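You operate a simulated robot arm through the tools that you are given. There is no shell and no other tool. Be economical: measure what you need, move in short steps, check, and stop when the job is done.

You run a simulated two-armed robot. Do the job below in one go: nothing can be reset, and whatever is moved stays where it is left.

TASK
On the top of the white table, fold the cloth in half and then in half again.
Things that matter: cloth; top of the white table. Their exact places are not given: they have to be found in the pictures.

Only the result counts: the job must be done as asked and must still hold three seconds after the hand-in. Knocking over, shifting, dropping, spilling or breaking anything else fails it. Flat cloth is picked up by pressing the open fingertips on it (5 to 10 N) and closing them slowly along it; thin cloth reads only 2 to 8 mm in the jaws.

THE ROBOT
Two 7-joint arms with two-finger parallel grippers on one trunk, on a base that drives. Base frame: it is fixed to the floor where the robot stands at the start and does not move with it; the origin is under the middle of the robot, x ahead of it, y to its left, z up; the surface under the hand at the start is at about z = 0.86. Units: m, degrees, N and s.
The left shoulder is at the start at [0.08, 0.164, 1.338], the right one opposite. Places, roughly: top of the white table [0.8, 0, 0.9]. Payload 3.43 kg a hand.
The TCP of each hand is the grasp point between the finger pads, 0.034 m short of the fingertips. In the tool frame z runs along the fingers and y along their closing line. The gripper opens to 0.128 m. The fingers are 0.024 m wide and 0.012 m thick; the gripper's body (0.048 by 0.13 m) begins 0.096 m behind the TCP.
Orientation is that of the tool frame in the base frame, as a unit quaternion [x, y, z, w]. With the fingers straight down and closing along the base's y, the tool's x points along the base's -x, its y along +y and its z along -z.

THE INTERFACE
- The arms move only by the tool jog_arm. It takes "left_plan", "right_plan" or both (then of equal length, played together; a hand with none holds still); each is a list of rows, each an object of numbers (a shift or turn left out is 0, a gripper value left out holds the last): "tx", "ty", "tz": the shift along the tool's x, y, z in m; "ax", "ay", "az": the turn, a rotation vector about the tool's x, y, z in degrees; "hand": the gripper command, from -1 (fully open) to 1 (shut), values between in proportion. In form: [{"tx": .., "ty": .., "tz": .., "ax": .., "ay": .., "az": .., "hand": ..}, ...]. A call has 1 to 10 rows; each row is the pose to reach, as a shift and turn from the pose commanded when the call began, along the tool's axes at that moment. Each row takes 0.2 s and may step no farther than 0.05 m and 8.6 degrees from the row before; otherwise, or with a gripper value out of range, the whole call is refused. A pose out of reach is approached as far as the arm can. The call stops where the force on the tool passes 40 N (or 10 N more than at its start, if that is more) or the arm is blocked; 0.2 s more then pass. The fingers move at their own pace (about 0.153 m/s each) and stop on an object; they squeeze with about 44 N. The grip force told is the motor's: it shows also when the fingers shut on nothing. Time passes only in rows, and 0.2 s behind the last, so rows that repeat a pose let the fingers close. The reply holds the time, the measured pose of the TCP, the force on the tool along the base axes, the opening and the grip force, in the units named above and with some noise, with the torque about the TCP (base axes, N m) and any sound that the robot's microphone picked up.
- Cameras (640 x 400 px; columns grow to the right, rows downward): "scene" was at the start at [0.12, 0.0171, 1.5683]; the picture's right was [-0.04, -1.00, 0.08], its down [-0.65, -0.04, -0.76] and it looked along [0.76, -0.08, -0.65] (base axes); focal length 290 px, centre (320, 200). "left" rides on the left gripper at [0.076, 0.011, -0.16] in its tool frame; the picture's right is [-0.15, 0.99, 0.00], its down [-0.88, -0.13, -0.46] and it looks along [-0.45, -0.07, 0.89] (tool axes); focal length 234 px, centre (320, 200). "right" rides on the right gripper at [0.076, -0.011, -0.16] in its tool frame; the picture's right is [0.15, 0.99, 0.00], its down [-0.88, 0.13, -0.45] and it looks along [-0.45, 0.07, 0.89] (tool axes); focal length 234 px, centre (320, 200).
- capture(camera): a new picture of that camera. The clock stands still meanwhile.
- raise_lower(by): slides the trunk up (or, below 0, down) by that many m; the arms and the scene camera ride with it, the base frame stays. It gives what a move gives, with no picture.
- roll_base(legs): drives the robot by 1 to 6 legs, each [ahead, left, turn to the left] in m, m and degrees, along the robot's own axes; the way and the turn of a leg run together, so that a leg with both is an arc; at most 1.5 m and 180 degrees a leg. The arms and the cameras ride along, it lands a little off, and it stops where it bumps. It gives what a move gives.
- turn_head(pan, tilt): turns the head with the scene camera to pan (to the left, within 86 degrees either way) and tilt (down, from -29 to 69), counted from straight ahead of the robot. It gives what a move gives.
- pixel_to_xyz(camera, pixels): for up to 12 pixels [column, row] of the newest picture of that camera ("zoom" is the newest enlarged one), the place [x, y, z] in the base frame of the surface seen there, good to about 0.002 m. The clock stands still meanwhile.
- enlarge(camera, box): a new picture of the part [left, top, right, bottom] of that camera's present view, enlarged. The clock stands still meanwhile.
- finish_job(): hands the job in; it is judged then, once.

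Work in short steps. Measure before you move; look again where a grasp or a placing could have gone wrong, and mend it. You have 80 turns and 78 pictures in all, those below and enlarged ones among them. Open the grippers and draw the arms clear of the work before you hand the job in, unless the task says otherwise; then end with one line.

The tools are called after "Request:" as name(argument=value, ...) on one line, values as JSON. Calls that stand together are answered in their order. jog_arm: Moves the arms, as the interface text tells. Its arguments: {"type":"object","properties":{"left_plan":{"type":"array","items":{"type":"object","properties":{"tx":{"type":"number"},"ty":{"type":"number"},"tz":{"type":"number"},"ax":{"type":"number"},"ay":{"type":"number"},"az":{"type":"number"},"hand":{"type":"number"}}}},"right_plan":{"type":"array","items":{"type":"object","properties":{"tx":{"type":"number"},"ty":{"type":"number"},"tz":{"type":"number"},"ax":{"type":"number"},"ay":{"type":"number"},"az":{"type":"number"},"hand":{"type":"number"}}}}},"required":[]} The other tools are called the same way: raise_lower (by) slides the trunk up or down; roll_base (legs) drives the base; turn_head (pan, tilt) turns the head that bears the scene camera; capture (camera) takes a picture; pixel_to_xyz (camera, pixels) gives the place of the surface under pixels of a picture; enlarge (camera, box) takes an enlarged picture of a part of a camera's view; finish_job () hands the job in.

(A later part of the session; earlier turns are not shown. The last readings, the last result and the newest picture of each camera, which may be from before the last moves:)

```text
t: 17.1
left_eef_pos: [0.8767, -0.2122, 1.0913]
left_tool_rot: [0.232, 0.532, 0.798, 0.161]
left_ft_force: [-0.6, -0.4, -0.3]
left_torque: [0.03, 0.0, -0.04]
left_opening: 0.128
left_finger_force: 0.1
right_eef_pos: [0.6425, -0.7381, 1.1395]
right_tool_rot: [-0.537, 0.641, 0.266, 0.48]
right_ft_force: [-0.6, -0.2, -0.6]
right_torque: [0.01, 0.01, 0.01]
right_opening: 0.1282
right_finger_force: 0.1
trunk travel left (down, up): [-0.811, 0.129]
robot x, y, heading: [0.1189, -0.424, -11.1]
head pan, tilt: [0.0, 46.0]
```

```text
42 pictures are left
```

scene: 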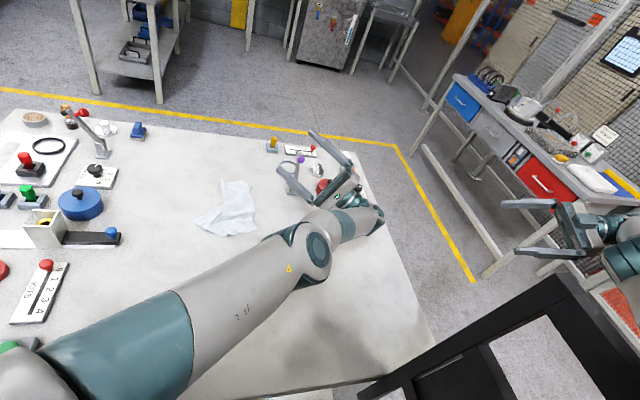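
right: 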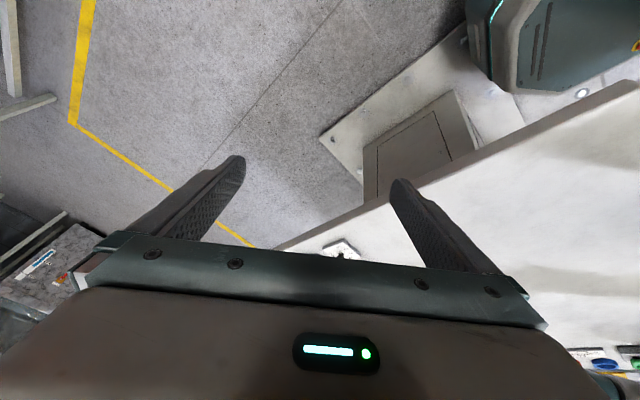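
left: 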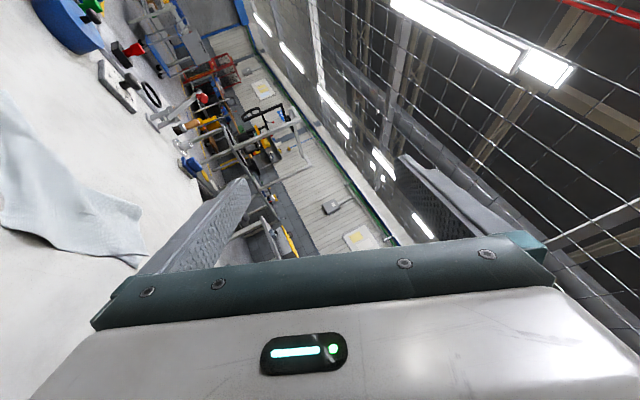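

Settled: both hands free, objects all standing, cloth crumpled at (225,210). I raise the trunk again from this quiet state.

Request:
raise_lower(by=0.12)

Request:
capture(camera="scene")

```text
t: 17.4
left_eef_pos: [0.9106, -0.1689, 1.0097]
left_tool_rot: [0.275, 0.511, 0.802, 0.14]
left_ft_force: [-2.4, -3.3, -0.5]
left_torque: [-0.08, 0.04, -0.02]
left_opening: 0.128
left_finger_force: 0.0
right_eef_pos: [0.6569, -0.803, 1.1718]
right_tool_rot: [-0.459, 0.679, 0.202, 0.536]
right_ft_force: [1.2, 1.6, -0.7]
right_torque: [0.0, 0.02, 0.09]
right_opening: 0.1283
right_finger_force: 0.1
trunk travel left (down, up): [-0.817, 0.123]
robot x, y, heading: [0.1302, -0.4251, -9.1]
head pan, tilt: [0.0, 46.0]
stopped: the arm was blocked; the commanded pose is now the measured one
```

```text
41 pictures are left
```

scene: 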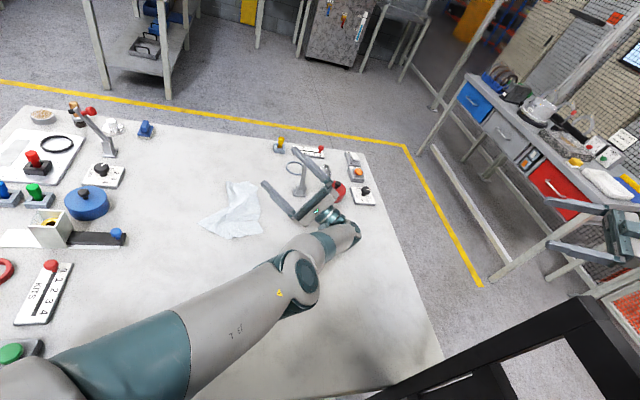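

The left gripper is near the grey lever at (300,180). I let the rocking settle first and then bring that hand back.

Request:
turn_head(pan=-70, tilt=60)

Request:
capture(camera="scene")

```text
t: 18.8
left_eef_pos: [0.9028, -0.1422, 1.0191]
left_tool_rot: [0.26, 0.513, 0.809, 0.122]
left_ft_force: [0.6, 0.6, -1.0]
left_torque: [0.0, -0.01, 0.01]
left_opening: 0.1279
left_finger_force: 0.0
right_eef_pos: [0.6747, -0.7828, 1.1702]
right_tool_rot: [-0.473, 0.667, 0.216, 0.533]
right_ft_force: [0.3, -0.5, -1.1]
right_torque: [0.01, 0.03, 0.03]
right_opening: 0.1278
right_finger_force: 0.1
trunk travel left (down, up): [-0.817, 0.123]
robot x, y, heading: [0.1405, -0.4294, -6.8]
head pan, tilt: [-70.0, 60.0]
```

```text
40 pictures are left
```

scene: 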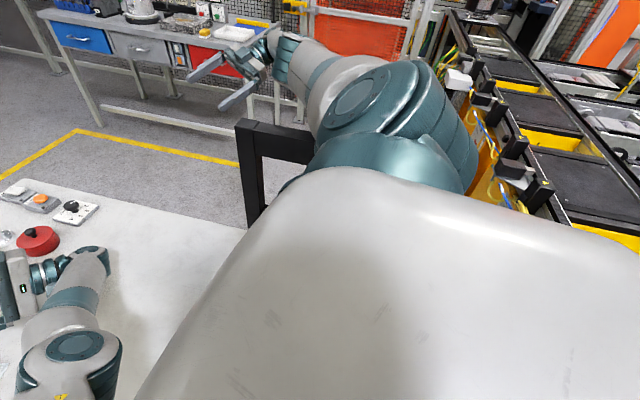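

The conveyor behind on the right is close. I measure it, the shoulder and frame to see what blocks driving back.

Request:
pixel_to_xyz(camera="scene", pixels=[[495, 160], [520, 195], [580, 195], [560, 240], [470, 110], [360, 100], [400, 150], [250, 130], [300, 140], [330, 80], [290, 60], [420, 300]])

Request:
turn_head(pan=-86, tilt=40)

Request:
capture(camera="scene")

```text
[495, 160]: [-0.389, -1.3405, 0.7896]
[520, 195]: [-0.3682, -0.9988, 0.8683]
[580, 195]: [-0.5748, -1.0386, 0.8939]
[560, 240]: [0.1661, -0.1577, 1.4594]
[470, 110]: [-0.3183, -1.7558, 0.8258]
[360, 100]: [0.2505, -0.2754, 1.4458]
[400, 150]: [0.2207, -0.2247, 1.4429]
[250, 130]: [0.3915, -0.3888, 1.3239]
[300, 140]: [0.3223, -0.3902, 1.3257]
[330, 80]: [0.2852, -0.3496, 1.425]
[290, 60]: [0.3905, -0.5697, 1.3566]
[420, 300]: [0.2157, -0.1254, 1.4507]
```

```text
t: 19.6
left_eef_pos: [0.9007, -0.1392, 1.0191]
left_tool_rot: [0.258, 0.514, 0.809, 0.121]
left_ft_force: [-0.4, 0.3, -0.8]
left_torque: [0.01, -0.02, 0.01]
left_opening: 0.1277
left_finger_force: 0.2
right_eef_pos: [0.6763, -0.7823, 1.1713]
right_tool_rot: [-0.475, 0.666, 0.216, 0.533]
right_ft_force: [-0.7, 0.1, -0.2]
right_torque: [-0.03, -0.01, -0.01]
right_opening: 0.1279
right_finger_force: 0.1
trunk travel left (down, up): [-0.817, 0.123]
robot x, y, heading: [0.1422, -0.4263, -6.5]
head pan, tilt: [-85.9, 40.0]
```

```text
39 pictures are left
```

scene: 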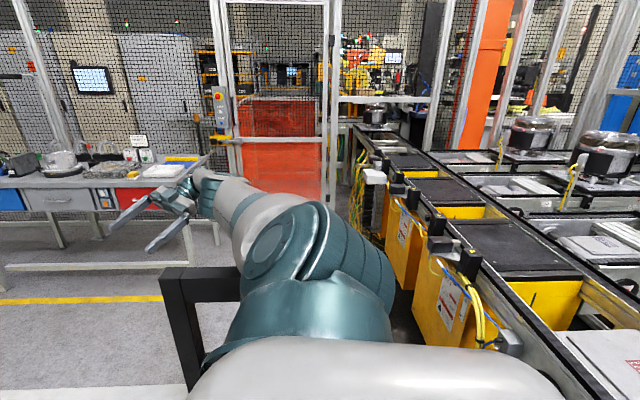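

It is quiet again. With the right upper arm resting on the frame bar at about (0.30, −0.39, 1.33), I lift the right hand gently (up ≈ tool [−0.915, −0.22, −0.34]) to raise that arm off it.

Request:
jog_arm(right_plan=[{"tx": -0.005, "ty": -0.001, "tz": -0.002}, {"tx": -0.014, "ty": -0.003, "tz": -0.005}, {"tx": -0.027, "ty": -0.007, "tz": -0.01}, {"tx": -0.046, "ty": -0.011, "tz": -0.017}, {"tx": -0.064, "ty": -0.015, "tz": -0.024}, {"tx": -0.082, "ty": -0.02, "tz": -0.03}, {"tx": -0.1, "ty": -0.024, "tz": -0.037}, {"tx": -0.119, "ty": -0.028, "tz": -0.044}, {"tx": -0.137, "ty": -0.033, "tz": -0.051}, {"tx": -0.155, "ty": -0.037, "tz": -0.057}])

Request:
capture(camera="scene")

```text
t: 19.9
left_eef_pos: [0.8742, -0.188, 1.0829]
left_tool_rot: [0.224, 0.503, 0.821, 0.149]
left_ft_force: [0.1, 1.1, -0.7]
left_torque: [0.14, -0.05, -0.08]
left_opening: 0.1279
left_finger_force: 0.0
right_eef_pos: [0.6953, -0.7246, 1.1671]
right_tool_rot: [-0.548, 0.588, 0.262, 0.534]
right_ft_force: [-1.8, -1.8, 2.0]
right_torque: [-0.12, -0.03, -0.12]
right_opening: 0.1282
right_finger_force: 0.1
right hand out of reach, approached as far as the arm can: row 1
trunk travel left (down, up): [-0.817, 0.123]
robot x, y, heading: [0.1318, -0.4249, -7.1]
head pan, tilt: [-85.9, 40.0]
stopped in row 1 (left hand): the arm was blocked; the commanded pose is now the measured one
```

```text
38 pictures are left
```

scene: 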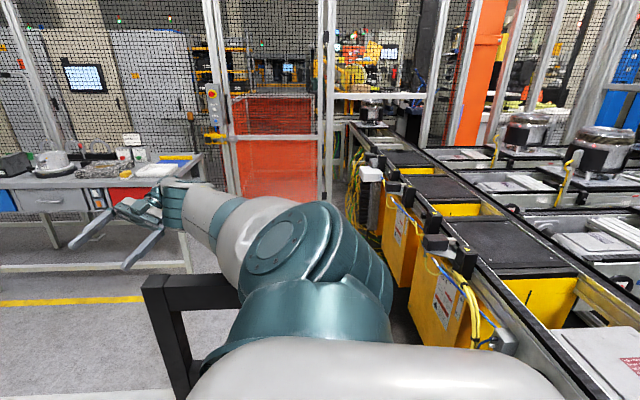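

The right hand is reported "out of reach" at its own place, so the arm control does not know about the lean and lunges at each jog; I must get upright with the base instead. With the trunk raised 0.17 m the arm would clear the frame when upright, so I drive the base left under the trunk.

Request:
turn_head(pan=0, tilt=46)

Request:
roll_base(legs=[[0, 0.15, 0]])

Request:
capture(camera="scene")

```text
t: 21.6
left_eef_pos: [0.8777, -0.2011, 1.0793]
left_tool_rot: [0.233, 0.502, 0.818, 0.156]
left_ft_force: [0.0, 0.5, -0.2]
left_torque: [0.0, 0.0, 0.0]
left_opening: 0.1279
left_finger_force: 0.0
right_eef_pos: [0.688, -0.7322, 1.1645]
right_tool_rot: [-0.539, 0.596, 0.259, 0.536]
right_ft_force: [-0.5, -0.9, 0.4]
right_torque: [0.02, -0.04, 0.02]
right_opening: 0.1278
right_finger_force: 0.1
trunk travel left (down, up): [-0.817, 0.123]
robot x, y, heading: [0.1295, -0.425, -8.7]
head pan, tilt: [0.0, 46.0]
```

```text
t: 22.3
left_eef_pos: [0.861, -0.146, 1.0643]
left_tool_rot: [0.222, 0.501, 0.829, 0.109]
left_ft_force: [-0.1, 3.2, -0.6]
left_torque: [0.21, -0.02, -0.2]
left_opening: 0.1278
left_finger_force: 0.0
right_eef_pos: [0.7358, -0.6978, 1.1931]
right_tool_rot: [-0.546, 0.534, 0.266, 0.589]
right_ft_force: [-0.5, -2.7, 2.5]
right_torque: [-0.2, 0.07, -0.04]
right_opening: 0.1279
right_finger_force: 0.0
trunk travel left (down, up): [-0.817, 0.123]
robot x, y, heading: [0.1515, -0.4168, -3.5]
head pan, tilt: [0.0, 46.0]
stopped in leg 1: the robot was blocked; the commanded pose is now the measured one
```

```text
37 pictures are left
```

scene: 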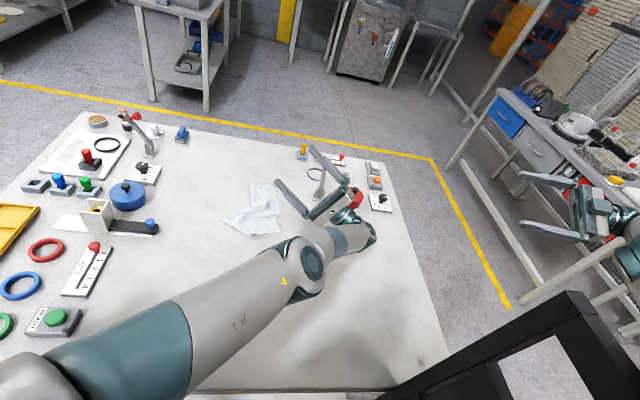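

The base barely moved left, only its heading changed to −3.5°. I look through the right hand's camera for what holds the base.

Request:
capture(camera="right")

Request:
turn_head(pan=86, tilt=69)

Request:
capture(camera="scene")

```text
36 pictures are left
```

right: 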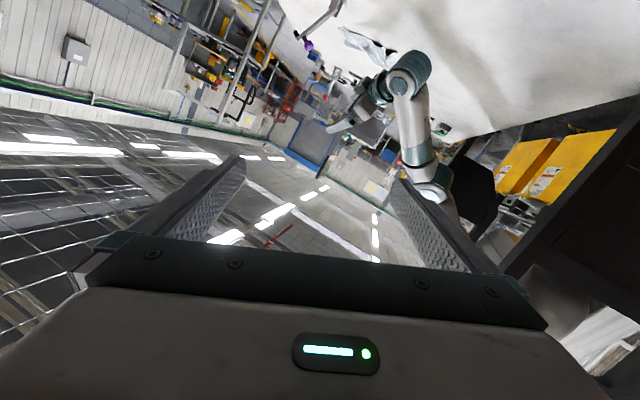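

```text
t: 23.9
left_eef_pos: [0.8714, -0.1823, 1.0558]
left_tool_rot: [0.24, 0.5, 0.822, 0.129]
left_ft_force: [0.0, 0.0, 0.3]
left_torque: [0.0, -0.03, -0.01]
left_opening: 0.128
left_finger_force: 0.1
right_eef_pos: [0.7192, -0.7247, 1.1896]
right_tool_rot: [-0.532, 0.551, 0.253, 0.591]
right_ft_force: [0.3, 0.7, -0.1]
right_torque: [0.03, -0.01, -0.04]
right_opening: 0.128
right_finger_force: 0.0
trunk travel left (down, up): [-0.817, 0.123]
robot x, y, heading: [0.1423, -0.4229, -6.5]
head pan, tilt: [85.9, 68.8]
```

```text
35 pictures are left
```

scene: 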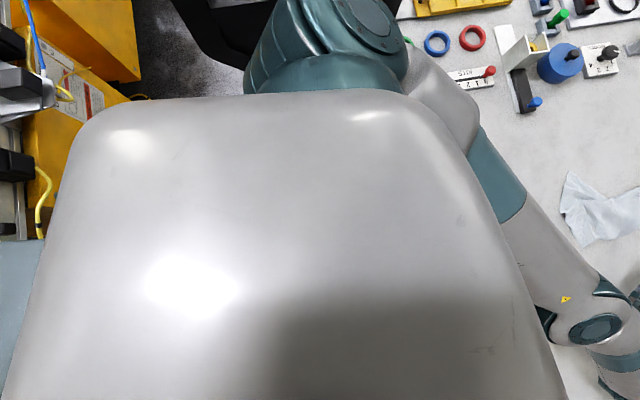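

I measure the chest outline, the grey-blue part at (15,310) and the nearby yellow boxes.

Request:
pixel_to_xyz(camera="scene", pixels=[[15, 310], [25, 250], [15, 380], [60, 150], [35, 60], [110, 40], [100, 130], [440, 120], [300, 250], [210, 40], [170, 80], [40, 190]])

Request:
pixel_to_xyz(camera="right", pixels=[[600, 340], [560, 270], [560, 190], [470, 190], [510, 230], [620, 300], [570, 230], [435, 190], [485, 200], [530, 170], [600, 375], [545, 300]])

```text
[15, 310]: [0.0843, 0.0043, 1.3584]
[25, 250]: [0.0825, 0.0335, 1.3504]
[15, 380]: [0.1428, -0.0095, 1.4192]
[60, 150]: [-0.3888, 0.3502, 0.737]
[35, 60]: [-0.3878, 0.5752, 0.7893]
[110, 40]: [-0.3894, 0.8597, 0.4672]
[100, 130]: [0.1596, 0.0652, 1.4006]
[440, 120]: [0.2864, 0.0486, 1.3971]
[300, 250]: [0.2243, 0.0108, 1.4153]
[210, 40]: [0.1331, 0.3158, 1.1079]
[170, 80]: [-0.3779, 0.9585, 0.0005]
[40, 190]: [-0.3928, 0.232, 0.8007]
```

```text
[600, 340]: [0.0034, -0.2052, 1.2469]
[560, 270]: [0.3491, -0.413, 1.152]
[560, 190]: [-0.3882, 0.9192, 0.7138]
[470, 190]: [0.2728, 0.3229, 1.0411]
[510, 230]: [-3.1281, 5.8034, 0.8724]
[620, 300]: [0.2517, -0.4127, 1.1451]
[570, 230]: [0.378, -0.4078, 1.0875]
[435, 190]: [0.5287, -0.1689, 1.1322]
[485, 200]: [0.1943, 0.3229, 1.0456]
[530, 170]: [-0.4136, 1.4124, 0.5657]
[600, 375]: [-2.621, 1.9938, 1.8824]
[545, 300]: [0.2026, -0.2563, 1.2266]
```

Chest centre is at y ≈ −0.08 over a base at −0.42: still about 13° of lean, with the arm propped on the frame. Raising reduces it bit by bit, so I raise several times in a row and check.

Request:
raise_lower(by=0.12)

Request:
raise_lower(by=0.1)

Request:
turn_head(pan=0, tilt=46)

Request:
capture(camera="scene")

```text
t: 24.2
left_eef_pos: [0.8935, -0.1398, 0.9824]
left_tool_rot: [0.279, 0.496, 0.818, 0.087]
left_ft_force: [4.2, 6.4, 10.4]
left_torque: [-0.61, 0.39, 0.02]
left_opening: 0.128
left_finger_force: 0.1
right_eef_pos: [0.7207, -0.8084, 1.2196]
right_tool_rot: [-0.442, 0.583, 0.206, 0.65]
right_ft_force: [-1.0, 3.7, -2.4]
right_torque: [0.17, -0.15, -0.26]
right_opening: 0.128
right_finger_force: 0.1
trunk travel left (down, up): [-0.824, 0.116]
robot x, y, heading: [0.1541, -0.417, -5.3]
head pan, tilt: [85.9, 68.8]
stopped: the arm was blocked; the commanded pose is now the measured one
```

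```text
t: 24.5
left_eef_pos: [0.8675, -0.2268, 1.0246]
left_tool_rot: [0.25, 0.46, 0.849, 0.076]
left_ft_force: [0.4, 0.1, -0.8]
left_torque: [0.08, -0.01, 0.03]
left_opening: 0.1281
left_finger_force: 0.0
right_eef_pos: [0.765, -0.8108, 1.179]
right_tool_rot: [-0.493, 0.472, 0.273, 0.678]
right_ft_force: [-1.1, -2.5, 3.1]
right_torque: [-0.35, 0.13, 0.05]
right_opening: 0.1277
right_finger_force: 0.0
trunk travel left (down, up): [-0.823, 0.117]
robot x, y, heading: [0.1663, -0.415, -2.5]
head pan, tilt: [85.9, 68.8]
stopped: the arm was blocked; the commanded pose is now the measured one
```

```text
t: 26.1
left_eef_pos: [0.8655, -0.2473, 1.0127]
left_tool_rot: [0.263, 0.457, 0.846, 0.081]
left_ft_force: [0.5, 0.9, -0.2]
left_torque: [0.02, 0.02, 0.0]
left_opening: 0.1282
left_finger_force: 0.0
right_eef_pos: [0.7436, -0.8473, 1.1849]
right_tool_rot: [-0.479, 0.485, 0.249, 0.688]
right_ft_force: [-0.1, -1.0, 0.3]
right_torque: [-0.05, -0.02, 0.0]
right_opening: 0.128
right_finger_force: 0.0
trunk travel left (down, up): [-0.823, 0.117]
robot x, y, heading: [0.1558, -0.4142, -4.2]
head pan, tilt: [0.0, 46.0]
```

```text
34 pictures are left
```

scene: 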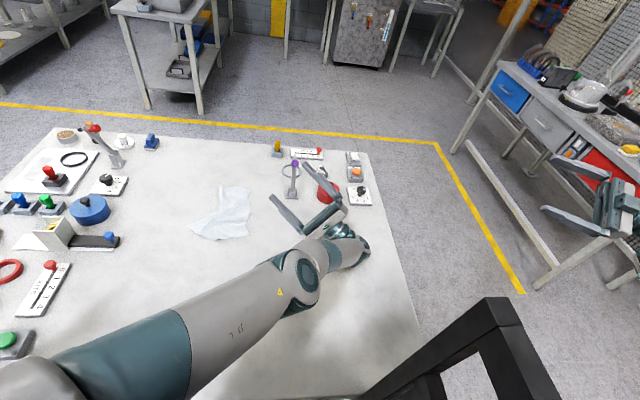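

The lean looks smaller again (far table edge slopes only ~5°). I push the base left repeatedly in the same way.

Request:
roll_base(legs=[[0, 0.3, 0]])

Request:
roll_base(legs=[[0, 0.3, 0]])

Request:
turn_head(pan=-50, tilt=50)

Request:
capture(camera="scene")

```text
t: 26.9
left_eef_pos: [0.8621, -0.2318, 1.0209]
left_tool_rot: [0.251, 0.452, 0.853, 0.072]
left_ft_force: [0.3, -0.5, 0.4]
left_torque: [0.04, 0.0, -0.01]
left_opening: 0.128
left_finger_force: 0.1
right_eef_pos: [0.73, -0.8795, 1.2417]
right_tool_rot: [-0.448, 0.441, 0.213, 0.748]
right_ft_force: [-1.2, -1.1, 1.2]
right_torque: [-0.17, 0.08, -0.06]
right_opening: 0.1281
right_finger_force: 0.2
trunk travel left (down, up): [-0.823, 0.117]
robot x, y, heading: [0.1629, -0.3966, -3.8]
head pan, tilt: [0.0, 46.0]
stopped in leg 1: the robot was blocked; the commanded pose is now the measured one
```

```text
t: 27.6
left_eef_pos: [0.8617, -0.2284, 1.0342]
left_tool_rot: [0.239, 0.449, 0.858, 0.073]
left_ft_force: [-0.1, 0.1, 0.1]
left_torque: [0.01, -0.04, -0.01]
left_opening: 0.1279
left_finger_force: 0.0
right_eef_pos: [0.7041, -0.9153, 1.2952]
right_tool_rot: [-0.401, 0.4, 0.188, 0.803]
right_ft_force: [-1.3, 0.1, -0.1]
right_torque: [-0.08, 0.03, -0.02]
right_opening: 0.1277
right_finger_force: 0.1
trunk travel left (down, up): [-0.823, 0.117]
robot x, y, heading: [0.164, -0.3868, -3.6]
head pan, tilt: [0.0, 46.0]
stopped in leg 1: the robot was blocked; the commanded pose is now the measured one
```

```text
t: 28.8
left_eef_pos: [0.8644, -0.2358, 1.0328]
left_tool_rot: [0.241, 0.449, 0.857, 0.077]
left_ft_force: [0.3, 1.0, 0.5]
left_torque: [0.0, -0.01, -0.01]
left_opening: 0.1279
left_finger_force: 0.0
right_eef_pos: [0.6989, -0.9225, 1.2939]
right_tool_rot: [-0.4, 0.403, 0.182, 0.803]
right_ft_force: [0.5, 0.5, 0.3]
right_torque: [0.0, -0.02, 0.02]
right_opening: 0.1278
right_finger_force: 0.1
trunk travel left (down, up): [-0.823, 0.117]
robot x, y, heading: [0.1602, -0.3893, -4.2]
head pan, tilt: [-50.0, 50.0]
```

```text
33 pictures are left
```

scene: 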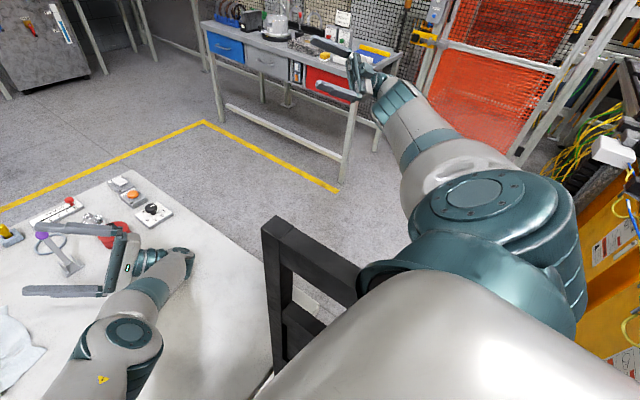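

Good: each push moves the base 1–2 cm left (now −0.389), the right arm rises off the frame and things stay calm. I continue.

Request:
roll_base(legs=[[0, 0.3, 0]])

Request:
roll_base(legs=[[0, 0.3, 0]])

Request:
roll_base(legs=[[0, 0.3, 0]])

Request:
capture(camera="scene")

```text
t: 29.5
left_eef_pos: [0.8624, -0.2356, 1.0381]
left_tool_rot: [0.24, 0.443, 0.861, 0.077]
left_ft_force: [-0.3, -0.3, 0.0]
left_torque: [0.02, 0.03, -0.01]
left_opening: 0.1283
left_finger_force: 0.1
right_eef_pos: [0.6723, -0.9528, 1.3311]
right_tool_rot: [-0.358, 0.367, 0.175, 0.841]
right_ft_force: [-0.6, 0.3, 0.3]
right_torque: [-0.01, 0.04, -0.02]
right_opening: 0.1279
right_finger_force: 0.0
trunk travel left (down, up): [-0.823, 0.117]
robot x, y, heading: [0.1605, -0.376, -4.3]
head pan, tilt: [-50.0, 50.0]
stopped in leg 1: the robot was blocked; the commanded pose is now the measured one
```

```text
t: 30.2
left_eef_pos: [0.8581, -0.2234, 1.0355]
left_tool_rot: [0.239, 0.44, 0.863, 0.069]
left_ft_force: [-0.4, -0.3, -0.7]
left_torque: [0.01, 0.0, -0.03]
left_opening: 0.1278
left_finger_force: 0.0
right_eef_pos: [0.6569, -0.9692, 1.3563]
right_tool_rot: [-0.331, 0.341, 0.182, 0.861]
right_ft_force: [1.6, -0.4, -0.4]
right_torque: [0.01, -0.03, -0.01]
right_opening: 0.1281
right_finger_force: 0.2
trunk travel left (down, up): [-0.823, 0.117]
robot x, y, heading: [0.1641, -0.3672, -3.9]
head pan, tilt: [-50.0, 50.0]
stopped in leg 1: the robot was blocked; the commanded pose is now the measured one
```

```text
t: 31.0
left_eef_pos: [0.857, -0.2278, 1.0304]
left_tool_rot: [0.246, 0.435, 0.863, 0.07]
left_ft_force: [0.4, 0.1, 0.7]
left_torque: [0.01, 0.0, 0.0]
left_opening: 0.1278
left_finger_force: 0.1
right_eef_pos: [0.6262, -0.9938, 1.3807]
right_tool_rot: [-0.303, 0.317, 0.178, 0.881]
right_ft_force: [0.3, 1.2, -1.4]
right_torque: [0.05, -0.1, 0.03]
right_opening: 0.128
right_finger_force: 0.0
trunk travel left (down, up): [-0.823, 0.117]
robot x, y, heading: [0.1642, -0.3542, -4.5]
head pan, tilt: [-50.0, 50.0]
stopped in leg 1: the robot was blocked; the commanded pose is now the measured one
```

```text
32 pictures are left
```

scene: 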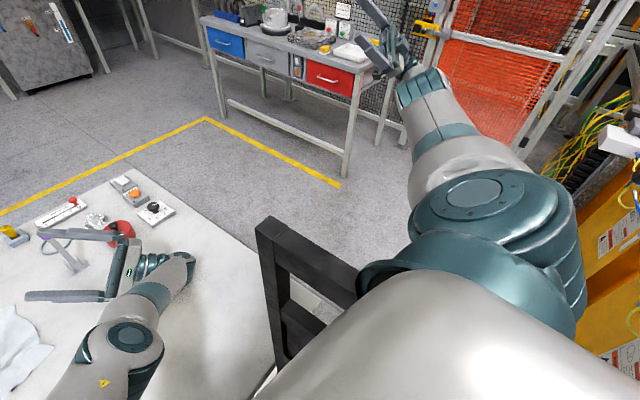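

Base now at −0.354 and calm. I try raising the trunk the rest of the way now that the arm is off the bar, then keep pushing left.

Request:
raise_lower(by=0.1)

Request:
roll_base(legs=[[0, 0.3, 0]])

Request:
roll_base(legs=[[0, 0.3, 0]])

Request:
roll_base(legs=[[0, 0.3, 0]])

Request:
capture(camera="scene")

```text
t: 31.3
left_eef_pos: [0.858, -0.1917, 1.0233]
left_tool_rot: [0.211, 0.437, 0.874, 0.036]
left_ft_force: [-0.2, -1.1, 0.5]
left_torque: [0.02, -0.01, -0.02]
left_opening: 0.1278
left_finger_force: 0.0
right_eef_pos: [0.6022, -1.0149, 1.3831]
right_tool_rot: [-0.286, 0.31, 0.181, 0.889]
right_ft_force: [-0.1, 0.0, -1.4]
right_torque: [0.09, -0.08, 0.03]
right_opening: 0.1278
right_finger_force: 0.0
trunk travel left (down, up): [-0.831, 0.109]
robot x, y, heading: [0.1625, -0.3469, -5.0]
head pan, tilt: [-50.0, 50.0]
stopped: the arm was blocked; the commanded pose is now the measured one
```

```text
t: 32.0
left_eef_pos: [0.8569, -0.1979, 1.0343]
left_tool_rot: [0.21, 0.434, 0.875, 0.042]
left_ft_force: [0.4, 0.4, -0.1]
left_torque: [-0.01, 0.01, -0.02]
left_opening: 0.128
left_finger_force: 0.1
right_eef_pos: [0.5786, -1.0286, 1.3926]
right_tool_rot: [-0.268, 0.28, 0.185, 0.903]
right_ft_force: [-0.2, 0.1, -0.4]
right_torque: [0.0, -0.02, 0.05]
right_opening: 0.1281
right_finger_force: 0.2
trunk travel left (down, up): [-0.831, 0.109]
robot x, y, heading: [0.161, -0.3358, -4.9]
head pan, tilt: [-50.0, 50.0]
stopped in leg 1: the robot was blocked; the commanded pose is now the measured one
```

```text
t: 32.8
left_eef_pos: [0.8608, -0.2058, 1.0433]
left_tool_rot: [0.214, 0.429, 0.876, 0.051]
left_ft_force: [0.3, 1.1, -0.2]
left_torque: [0.04, -0.02, -0.01]
left_opening: 0.1281
left_finger_force: 0.1
right_eef_pos: [0.5564, -1.0462, 1.382]
right_tool_rot: [-0.238, 0.271, 0.19, 0.913]
right_ft_force: [-0.2, -1.4, 0.0]
right_torque: [0.0, -0.01, -0.02]
right_opening: 0.1279
right_finger_force: 0.2
trunk travel left (down, up): [-0.831, 0.109]
robot x, y, heading: [0.1629, -0.3219, -5.0]
head pan, tilt: [-50.0, 50.0]
stopped in leg 1: the robot was blocked; the commanded pose is now the measured one
```

```text
t: 33.5
left_eef_pos: [0.864, -0.2039, 1.045]
left_tool_rot: [0.218, 0.426, 0.877, 0.05]
left_ft_force: [0.0, -0.4, 0.2]
left_torque: [0.0, 0.01, 0.03]
left_opening: 0.1282
left_finger_force: 0.0
right_eef_pos: [0.5469, -1.0624, 1.3553]
right_tool_rot: [-0.187, 0.276, 0.203, 0.921]
right_ft_force: [-0.9, 0.4, 0.3]
right_torque: [-0.07, 0.1, -0.04]
right_opening: 0.128
right_finger_force: 0.0
trunk travel left (down, up): [-0.831, 0.109]
robot x, y, heading: [0.1654, -0.3117, -4.5]
head pan, tilt: [-50.0, 50.0]
stopped in leg 1: the robot was blocked; the commanded pose is now the measured one
```

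```text
31 pictures are left
```

scene: 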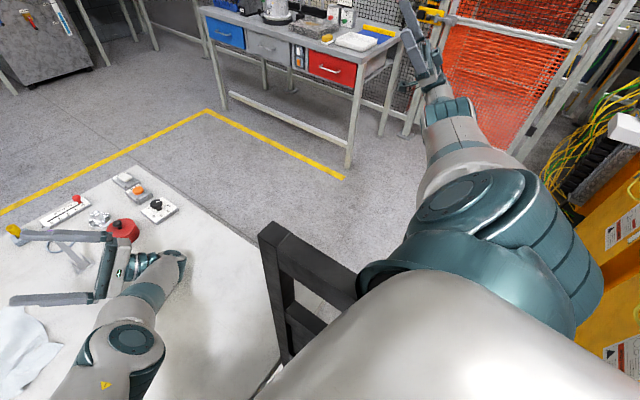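

Base at y −0.312 and everything calm. I continue pushing left.

Request:
roll_base(legs=[[0, 0.3, 0]])

Request:
roll_base(legs=[[0, 0.3, 0]])

Request:
roll_base(legs=[[0, 0.3, 0]])

Request:
roll_base(legs=[[0, 0.3, 0]])

Request:
roll_base(legs=[[0, 0.3, 0]])

Request:
capture(camera="scene")

```text
t: 34.2
left_eef_pos: [0.8661, -0.1969, 1.0457]
left_tool_rot: [0.218, 0.423, 0.878, 0.045]
left_ft_force: [-0.8, 0.0, -0.7]
left_torque: [-0.03, 0.03, -0.01]
left_opening: 0.1278
left_finger_force: 0.1
right_eef_pos: [0.5386, -1.0673, 1.3199]
right_tool_rot: [-0.154, 0.284, 0.226, 0.919]
right_ft_force: [-0.2, -0.7, 2.0]
right_torque: [-0.12, 0.14, -0.01]
right_opening: 0.1279
right_finger_force: 0.1
trunk travel left (down, up): [-0.831, 0.109]
robot x, y, heading: [0.171, -0.3042, -3.8]
head pan, tilt: [-50.0, 50.0]
stopped in leg 1: the robot was blocked; the commanded pose is now the measured one
```

```text
t: 35.0
left_eef_pos: [0.8701, -0.188, 1.0495]
left_tool_rot: [0.217, 0.422, 0.88, 0.039]
left_ft_force: [-1.0, 0.7, 0.6]
left_torque: [0.02, -0.02, -0.01]
left_opening: 0.128
left_finger_force: 0.0
right_eef_pos: [0.5312, -1.0697, 1.2756]
right_tool_rot: [-0.114, 0.304, 0.248, 0.912]
right_ft_force: [-0.7, -0.5, 1.4]
right_torque: [-0.14, 0.11, 0.01]
right_opening: 0.128
right_finger_force: 0.0
trunk travel left (down, up): [-0.831, 0.109]
robot x, y, heading: [0.1753, -0.2935, -3.2]
head pan, tilt: [-50.0, 50.0]
stopped in leg 1: the robot was blocked; the commanded pose is now the measured one
```

```text
t: 35.7
left_eef_pos: [0.8717, -0.18, 1.0529]
left_tool_rot: [0.213, 0.421, 0.881, 0.035]
left_ft_force: [-0.7, -1.6, 0.2]
left_torque: [0.0, 0.0, 0.02]
left_opening: 0.1279
left_finger_force: 0.0
right_eef_pos: [0.5245, -1.0712, 1.2441]
right_tool_rot: [-0.084, 0.313, 0.267, 0.908]
right_ft_force: [0.3, -0.3, 0.6]
right_torque: [-0.05, 0.1, 0.02]
right_opening: 0.1281
right_finger_force: 0.0
trunk travel left (down, up): [-0.831, 0.109]
robot x, y, heading: [0.1804, -0.2894, -2.8]
head pan, tilt: [-50.0, 50.0]
stopped in leg 1: the robot was blocked; the commanded pose is now the measured one
```

```text
t: 37.4
left_eef_pos: [0.9266, -0.0323, 1.0109]
left_tool_rot: [0.208, 0.468, 0.853, 0.097]
left_ft_force: [-2.7, -0.9, 2.3]
left_torque: [-0.14, 0.19, -0.14]
left_opening: 0.1278
left_finger_force: 0.0
right_eef_pos: [0.4904, -1.0819, 1.2914]
right_tool_rot: [-0.222, 0.44, 0.104, 0.864]
right_ft_force: [3.9, 1.7, -3.0]
right_torque: [0.26, -0.41, 0.1]
right_opening: 0.1281
right_finger_force: 0.0
trunk travel left (down, up): [-0.831, 0.109]
robot x, y, heading: [0.1821, -0.1775, -9.2]
head pan, tilt: [-50.0, 50.0]
stopped in leg 1: the robot was blocked; the commanded pose is now the measured one
```

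```text
t: 38.1
left_eef_pos: [0.9225, 0.0014, 1.005]
left_tool_rot: [0.192, 0.486, 0.847, 0.099]
left_ft_force: [-1.0, 0.7, 0.2]
left_torque: [-0.04, 0.06, -0.03]
left_opening: 0.1279
left_finger_force: 0.0
right_eef_pos: [0.5099, -1.0661, 1.3591]
right_tool_rot: [-0.297, 0.44, 0.077, 0.844]
right_ft_force: [0.3, -0.9, -1.0]
right_torque: [0.04, -0.05, -0.06]
right_opening: 0.128
right_finger_force: 0.0
trunk travel left (down, up): [-0.831, 0.109]
robot x, y, heading: [0.1596, -0.2097, -9.2]
head pan, tilt: [-50.0, 50.0]
stopped in leg 1: the robot was blocked; the commanded pose is now the measured one
```

```text
30 pictures are left
```

scene: 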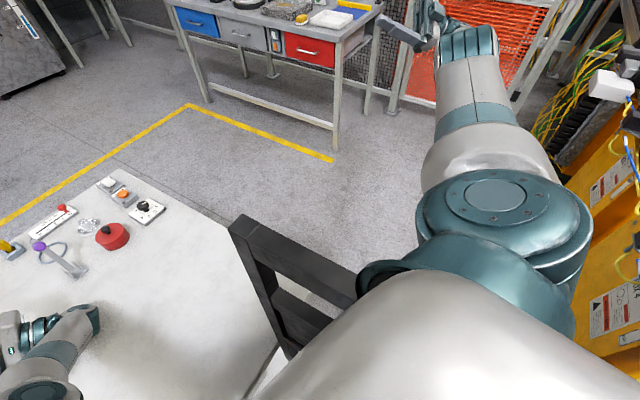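

A big gain: the base moved freely to y ≈ −0.2. I turn the head to the front and check the remaining lean and the left hand near the objects.

Request:
turn_head(pan=0, tilt=55)

Request:
capture(camera="scene")

Request:
pixel_to_xyz(camera="scene", pixels=[[320, 390], [200, 390], [440, 390], [320, 200], [100, 200], [500, 200], [320, 100]])

```text
t: 39.3
left_eef_pos: [0.9193, -0.0019, 1.0069]
left_tool_rot: [0.195, 0.485, 0.847, 0.097]
left_ft_force: [0.5, -0.6, -0.9]
left_torque: [0.02, -0.02, 0.01]
left_opening: 0.128
left_finger_force: 0.1
right_eef_pos: [0.5141, -1.0661, 1.3498]
right_tool_rot: [-0.291, 0.439, 0.084, 0.846]
right_ft_force: [0.3, -0.6, 0.5]
right_torque: [0.01, 0.03, 0.0]
right_opening: 0.1279
right_finger_force: 0.0
trunk travel left (down, up): [-0.831, 0.109]
robot x, y, heading: [0.1649, -0.2016, -9.0]
head pan, tilt: [0.0, 55.0]
```

```text
29 pictures are left
```

scene: 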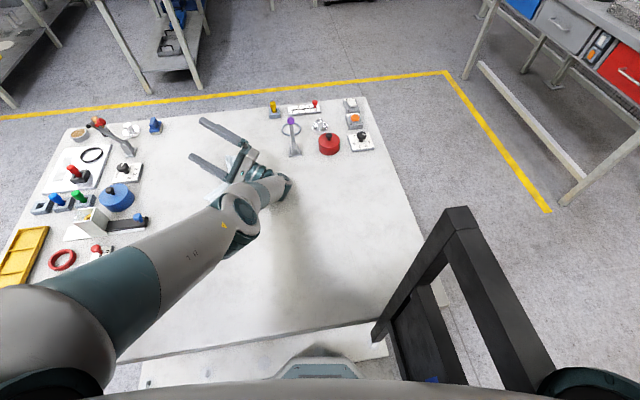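

```text
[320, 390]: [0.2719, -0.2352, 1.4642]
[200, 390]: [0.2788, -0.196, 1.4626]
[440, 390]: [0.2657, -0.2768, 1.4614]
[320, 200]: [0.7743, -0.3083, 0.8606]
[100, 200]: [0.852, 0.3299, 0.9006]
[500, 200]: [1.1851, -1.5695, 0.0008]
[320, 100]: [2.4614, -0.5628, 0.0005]
```

The robot is upright now: the chest is level (z 1.463 across) and the view axis agrees with the heading. I raise the trunk the rest of the way for clearance over the frames.

Request:
raise_lower(by=0.1)

Request:
capture(camera="scene")

```text
t: 40.6
left_eef_pos: [0.9353, 0.0092, 1.065]
left_tool_rot: [0.203, 0.485, 0.846, 0.092]
left_ft_force: [0.4, -0.2, -0.7]
left_torque: [0.03, -0.04, 0.02]
left_opening: 0.1278
left_finger_force: 0.0
right_eef_pos: [0.5282, -1.0423, 1.4126]
right_tool_rot: [-0.271, 0.448, 0.094, 0.847]
right_ft_force: [0.6, 0.2, 0.6]
right_torque: [0.02, -0.01, 0.04]
right_opening: 0.1278
right_finger_force: 0.1
trunk travel left (down, up): [-0.931, 0.009]
robot x, y, heading: [0.1675, -0.1933, -9.0]
head pan, tilt: [0.0, 55.0]
```

```text
28 pictures are left
```

scene: 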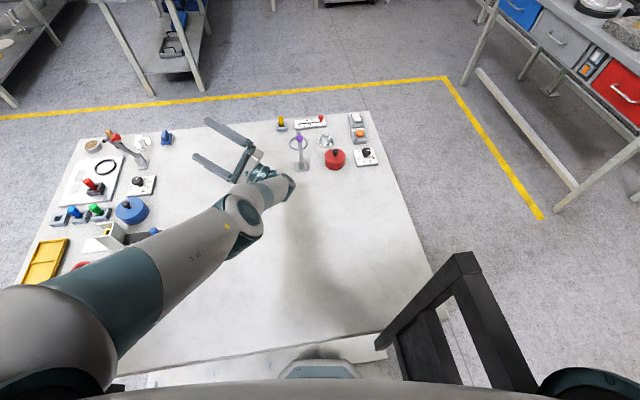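

The trunk raise completed without any stop. I check where the base stands against the foot plate, and the plate's edge.

Request:
pixel_to_xyz(camera="scene", pixels=[[320, 368], [290, 372], [350, 372], [200, 370], [260, 365], [370, 355], [120, 380], [460, 345], [320, 385], [250, 385]])

Request:
roll_base(legs=[[-0.1, 0.05, 0]])

Request:
capture(camera="scene")

```text
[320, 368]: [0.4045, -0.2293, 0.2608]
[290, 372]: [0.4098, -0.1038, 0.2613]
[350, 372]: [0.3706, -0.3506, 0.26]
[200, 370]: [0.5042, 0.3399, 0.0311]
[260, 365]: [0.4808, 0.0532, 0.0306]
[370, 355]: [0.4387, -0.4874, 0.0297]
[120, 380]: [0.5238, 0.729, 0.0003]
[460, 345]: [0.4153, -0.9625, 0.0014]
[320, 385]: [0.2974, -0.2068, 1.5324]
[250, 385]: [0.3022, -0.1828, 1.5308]
```

```text
t: 41.9
left_eef_pos: [0.8394, 0.0699, 1.0673]
left_tool_rot: [0.204, 0.484, 0.846, 0.093]
left_ft_force: [0.0, -0.3, -0.6]
left_torque: [0.03, 0.01, 0.01]
left_opening: 0.128
left_finger_force: 0.0
right_eef_pos: [0.4321, -0.9831, 1.4089]
right_tool_rot: [-0.269, 0.447, 0.093, 0.848]
right_ft_force: [-0.6, 0.4, 0.6]
right_torque: [0.0, -0.03, 0.01]
right_opening: 0.1281
right_finger_force: 0.0
trunk travel left (down, up): [-0.931, 0.009]
robot x, y, heading: [0.0774, -0.1277, -8.9]
head pan, tilt: [0.0, 55.0]
```

```text
27 pictures are left
```

scene: 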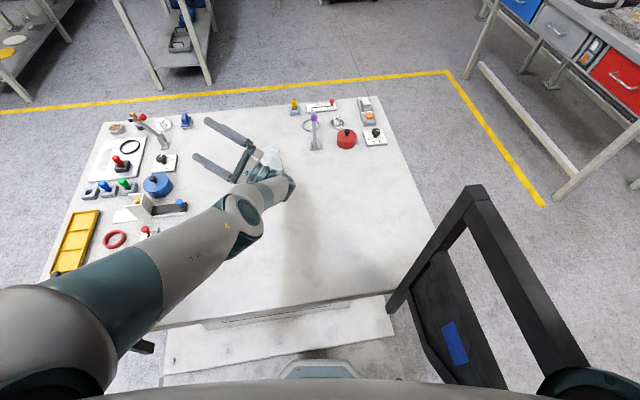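

The base now drives properly (0.077, −0.128), and the cloth shows at (270,155) behind the left hand. I now bring the left hand up and back and turn its fingers downward.

Request:
jog_arm(left_plan=[{"tx": 0.019, "ty": 0.01, "tz": 0.004, "ax": 7.96, "ay": -2.36}, {"tx": 0.038, "ty": 0.019, "tz": 0.008, "ax": 15.9, "ay": -4.7}, {"tx": 0.057, "ty": 0.029, "tz": 0.012, "ax": 23.9, "ay": -7.1}, {"tx": 0.076, "ty": 0.039, "tz": 0.016, "ax": 31.8, "ay": -9.4}, {"tx": 0.095, "ty": 0.048, "tz": 0.02, "ax": 39.8, "ay": -11.8}, {"tx": 0.115, "ty": 0.058, "tz": 0.025, "ax": 47.8, "ay": -14.2}, {"tx": 0.134, "ty": 0.068, "tz": 0.029, "ax": 55.7, "ay": -16.5}, {"tx": 0.153, "ty": 0.078, "tz": 0.033, "ax": 63.7, "ay": -18.9}, {"tx": 0.172, "ty": 0.087, "tz": 0.037, "ax": 71.6, "ay": -21.2}, {"tx": 0.191, "ty": 0.097, "tz": 0.041, "ax": 79.6, "ay": -23.6}])

Request:
capture(camera="scene")

```text
t: 44.3
left_eef_pos: [0.9661, 0.1267, 1.3205]
left_tool_rot: [0.061, 0.889, 0.411, 0.192]
left_ft_force: [-1.0, 0.5, 0.6]
left_torque: [-0.04, 0.0, -0.05]
left_opening: 0.1276
left_finger_force: 0.0
left hand out of reach, approached as far as the arm can: row 1, 2, 3, 4, 5, 6, 7, 8
right_eef_pos: [0.4231, -0.9786, 1.4172]
right_tool_rot: [-0.271, 0.445, 0.09, 0.849]
right_ft_force: [-1.2, 0.1, 0.8]
right_torque: [-0.03, 0.12, -0.08]
right_opening: 0.1282
right_finger_force: 0.1
trunk travel left (down, up): [-0.931, 0.009]
robot x, y, heading: [0.0754, -0.1277, -8.7]
head pan, tilt: [0.0, 55.0]
stopped in row 10 (left hand): the arm was blocked; the commanded pose is now the measured one
```

```text
26 pictures are left
```

scene: 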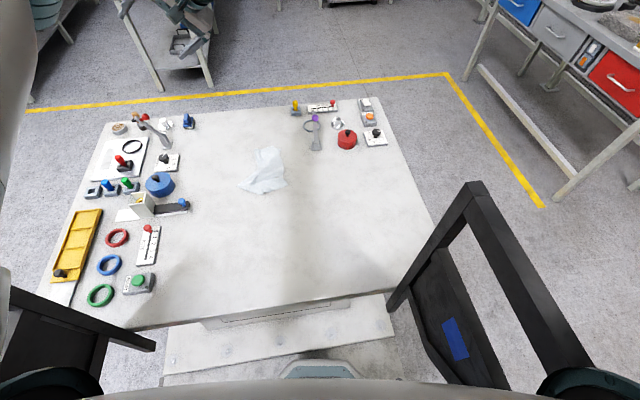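

The table is now fully in view: the cloth is a rumpled piece at (265,172). I zoom on the cloth and on the black spot at (60,272) on the tray.

Request:
enlarge(camera="scene", box=[20, 90, 340, 310])

Request:
enlarge(camera="scene", box=[220, 130, 320, 210])

```text
1.82 times, centred on (180, 200) of scene
```

zoom: 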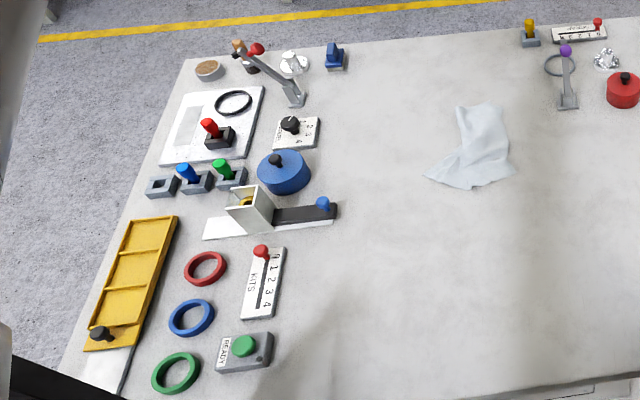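

```text
5.00 times, centred on (270, 170) of scene
```

zoom: 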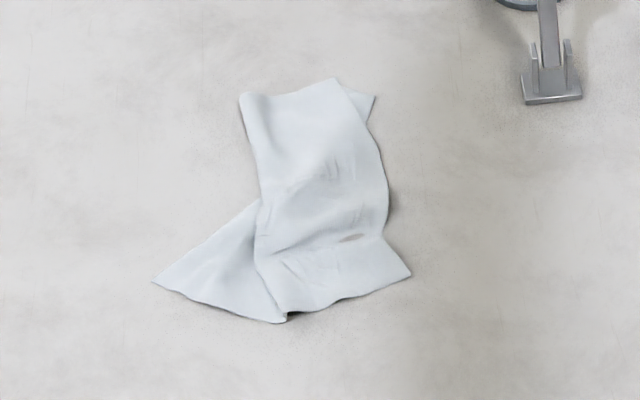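

All objects are in place. The cloth is folded over itself; I measure its visible points.

Request:
pixel_to_xyz(camera="zoom", pixels=[[156, 282], [284, 319], [407, 271], [372, 99], [335, 84], [243, 96], [262, 200], [386, 200], [262, 265], [320, 180], [352, 237], [210, 250]])

Request:
capture(camera="left")

```text
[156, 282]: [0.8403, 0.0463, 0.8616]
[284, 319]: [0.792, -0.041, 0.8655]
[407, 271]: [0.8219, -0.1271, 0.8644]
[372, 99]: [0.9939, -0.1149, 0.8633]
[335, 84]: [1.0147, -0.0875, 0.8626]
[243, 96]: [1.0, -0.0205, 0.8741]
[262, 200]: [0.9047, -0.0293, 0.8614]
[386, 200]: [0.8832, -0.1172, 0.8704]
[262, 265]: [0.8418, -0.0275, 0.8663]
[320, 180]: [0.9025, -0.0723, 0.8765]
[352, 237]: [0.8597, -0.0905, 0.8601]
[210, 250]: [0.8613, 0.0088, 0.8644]
```

```text
23 pictures are left
```

left: 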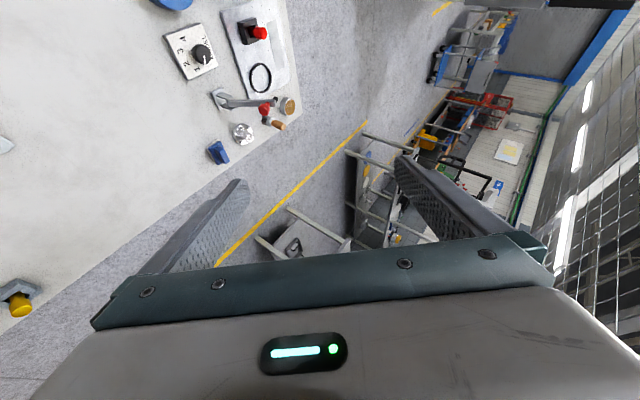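

A at (0.84, 0.046) and D at (0.99, −0.115) look like two neighbouring corners (0.22 m apart, the cloth's side), which two hands could lift to hang and unfold the cloth. First I bring both hands over the workspace, turning their fingers downward.

Request:
jog_arm(left_plan=[{"tx": 0.036, "ty": -0.009, "tz": -0.005, "ax": 7.2, "ay": 2.8}, {"tx": 0.073, "ty": -0.018, "tz": -0.011, "ax": 14.4, "ay": 5.6}, {"tx": 0.109, "ty": -0.027, "tz": -0.016, "ax": 21.6, "ay": 8.4}, {"tx": 0.146, "ty": -0.036, "tz": -0.022, "ax": 28.7, "ay": 11.1}, {"tx": 0.182, "ty": -0.045, "tz": -0.027, "ax": 35.9, "ay": 13.9}, {"tx": 0.219, "ty": -0.054, "tz": -0.033, "ax": 43.1, "ay": 16.7}, {"tx": 0.255, "ty": -0.063, "tz": -0.038, "ax": 50.3, "ay": 19.5}], right_plan=[{"tx": 0.002, "ty": 0.014, "tz": 0.031, "ax": -3.34, "ay": 7.06}, {"tx": 0.004, "ty": 0.029, "tz": 0.062, "ax": -6.7, "ay": 14.1}, {"tx": 0.005, "ty": 0.043, "tz": 0.092, "ax": -10.0, "ay": 21.2}, {"tx": 0.007, "ty": 0.058, "tz": 0.123, "ax": -13.4, "ay": 28.2}, {"tx": 0.009, "ty": 0.072, "tz": 0.154, "ax": -16.7, "ay": 35.3}, {"tx": 0.011, "ty": 0.086, "tz": 0.185, "ax": -20.0, "ay": 42.4}, {"tx": 0.013, "ty": 0.101, "tz": 0.216, "ax": -23.4, "ay": 49.4}])

Request:
capture(camera="scene")

```text
t: 45.9
left_eef_pos: [0.7263, 0.1291, 1.2223]
left_tool_rot: [0.068, 0.998, 0.0, -0.004]
left_ft_force: [0.2, 0.1, -0.3]
left_torque: [0.0, -0.03, 0.0]
left_opening: 0.1282
left_finger_force: 0.0
right_eef_pos: [0.5808, -0.9164, 1.5233]
right_tool_rot: [-0.451, 0.728, 0.065, 0.512]
right_ft_force: [-0.5, 0.3, -0.2]
right_torque: [-0.01, -0.01, -0.09]
right_opening: 0.128
right_finger_force: 0.1
right hand out of reach, approached as far as the arm can: row 1, 2, 3, 4, 5, 6, 7
trunk travel left (down, up): [-0.931, 0.009]
robot x, y, heading: [0.0757, -0.1276, -8.7]
head pan, tilt: [0.0, 55.0]
```

```text
22 pictures are left
```

scene: 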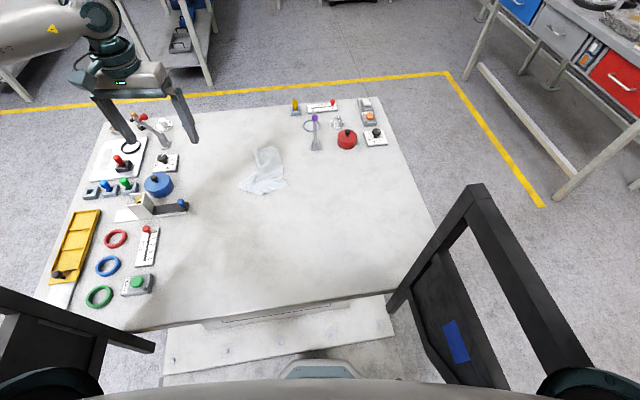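

The left hand now points straight down exactly as commanded. I finish turning the right hand down and bring it in toward (0.6, −0.45, 1.3).

Request:
jog_arm(right_plan=[{"tx": -0.007, "ty": 0.024, "tz": 0.033, "ax": -2.97, "ay": 6.28}, {"tx": -0.014, "ty": 0.047, "tz": 0.067, "ax": -5.9, "ay": 12.6}, {"tx": -0.022, "ty": 0.071, "tz": 0.1, "ax": -8.9, "ay": 18.8}, {"tx": -0.029, "ty": 0.095, "tz": 0.133, "ax": -11.9, "ay": 25.1}, {"tx": -0.036, "ty": 0.118, "tz": 0.167, "ax": -14.8, "ay": 31.4}, {"tx": -0.043, "ty": 0.142, "tz": 0.2, "ax": -17.8, "ay": 37.7}, {"tx": -0.051, "ty": 0.166, "tz": 0.233, "ax": -20.8, "ay": 44.0}, {"tx": -0.058, "ty": 0.189, "tz": 0.267, "ax": -23.7, "ay": 50.2}, {"tx": -0.065, "ty": 0.213, "tz": 0.3, "ax": -26.7, "ay": 56.5}])

Request:
capture(camera="scene")

```text
t: 47.9
left_eef_pos: [0.7331, 0.1306, 1.2183]
left_tool_rot: [0.068, 0.998, 0.0, -0.006]
left_ft_force: [0.1, 0.9, -0.8]
left_torque: [-0.07, 0.04, 0.01]
left_opening: 0.1281
left_finger_force: 0.0
right_eef_pos: [0.8055, -0.6477, 1.3841]
right_tool_rot: [-0.522, 0.853, 0.003, -0.006]
right_ft_force: [-0.1, 1.1, -0.2]
right_torque: [-0.04, 0.05, 0.0]
right_opening: 0.1281
right_finger_force: 0.1
right hand out of reach, approached as far as the arm can: row 1, 2, 3, 4, 5, 6, 7, 8, 9
trunk travel left (down, up): [-0.931, 0.009]
robot x, y, heading: [0.0757, -0.1262, -9.0]
head pan, tilt: [0.0, 55.0]
```

```text
21 pictures are left
```

scene: 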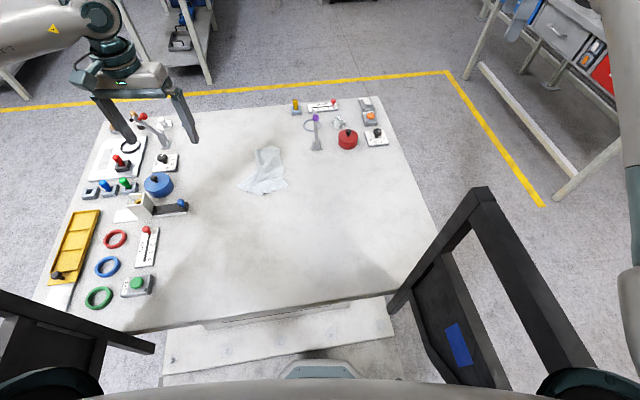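

Both hands point down. I bring the left hand camera over the cloth for a close look at its layers, and lower the right hand a bit outside.

Request:
jog_arm(left_plan=[{"tx": -0.002, "ty": -0.032, "tz": 0.024}, {"tx": -0.005, "ty": -0.064, "tz": 0.048}, {"tx": -0.007, "ty": -0.096, "tz": 0.072}, {"tx": -0.01, "ty": -0.128, "tz": 0.096}, {"tx": -0.012, "ty": -0.16, "tz": 0.12}], right_plan=[{"tx": 0.009, "ty": -0.027, "tz": 0.03}, {"tx": 0.017, "ty": -0.054, "tz": 0.06}, {"tx": 0.026, "ty": -0.081, "tz": 0.09}, {"tx": 0.035, "ty": -0.108, "tz": 0.12}, {"tx": 0.043, "ty": -0.135, "tz": 0.15}])

Request:
enlarge(camera="left", box=[200, 20, 440, 170])

```text
t: 49.1
left_eef_pos: [0.7199, -0.0362, 1.0998]
left_tool_rot: [0.067, 0.998, 0.003, -0.004]
left_ft_force: [0.3, 0.0, -0.5]
left_torque: [0.01, 0.04, -0.01]
left_opening: 0.1279
left_finger_force: 0.0
right_eef_pos: [0.7917, -0.7255, 1.2503]
right_tool_rot: [-0.522, 0.853, 0.004, -0.001]
right_ft_force: [0.2, 0.1, 0.0]
right_torque: [0.03, 0.02, 0.0]
right_opening: 0.1279
right_finger_force: 0.0
right hand out of reach, approached as far as the arm can: row 1, 2, 3, 4, 5
trunk travel left (down, up): [-0.931, 0.009]
robot x, y, heading: [0.0768, -0.1273, -8.7]
head pan, tilt: [0.0, 55.0]
```

```text
2.67 times, centred on (320, 95) of left
```

zoom: 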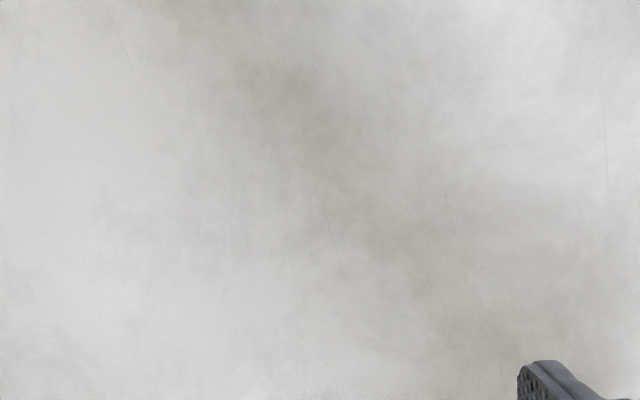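

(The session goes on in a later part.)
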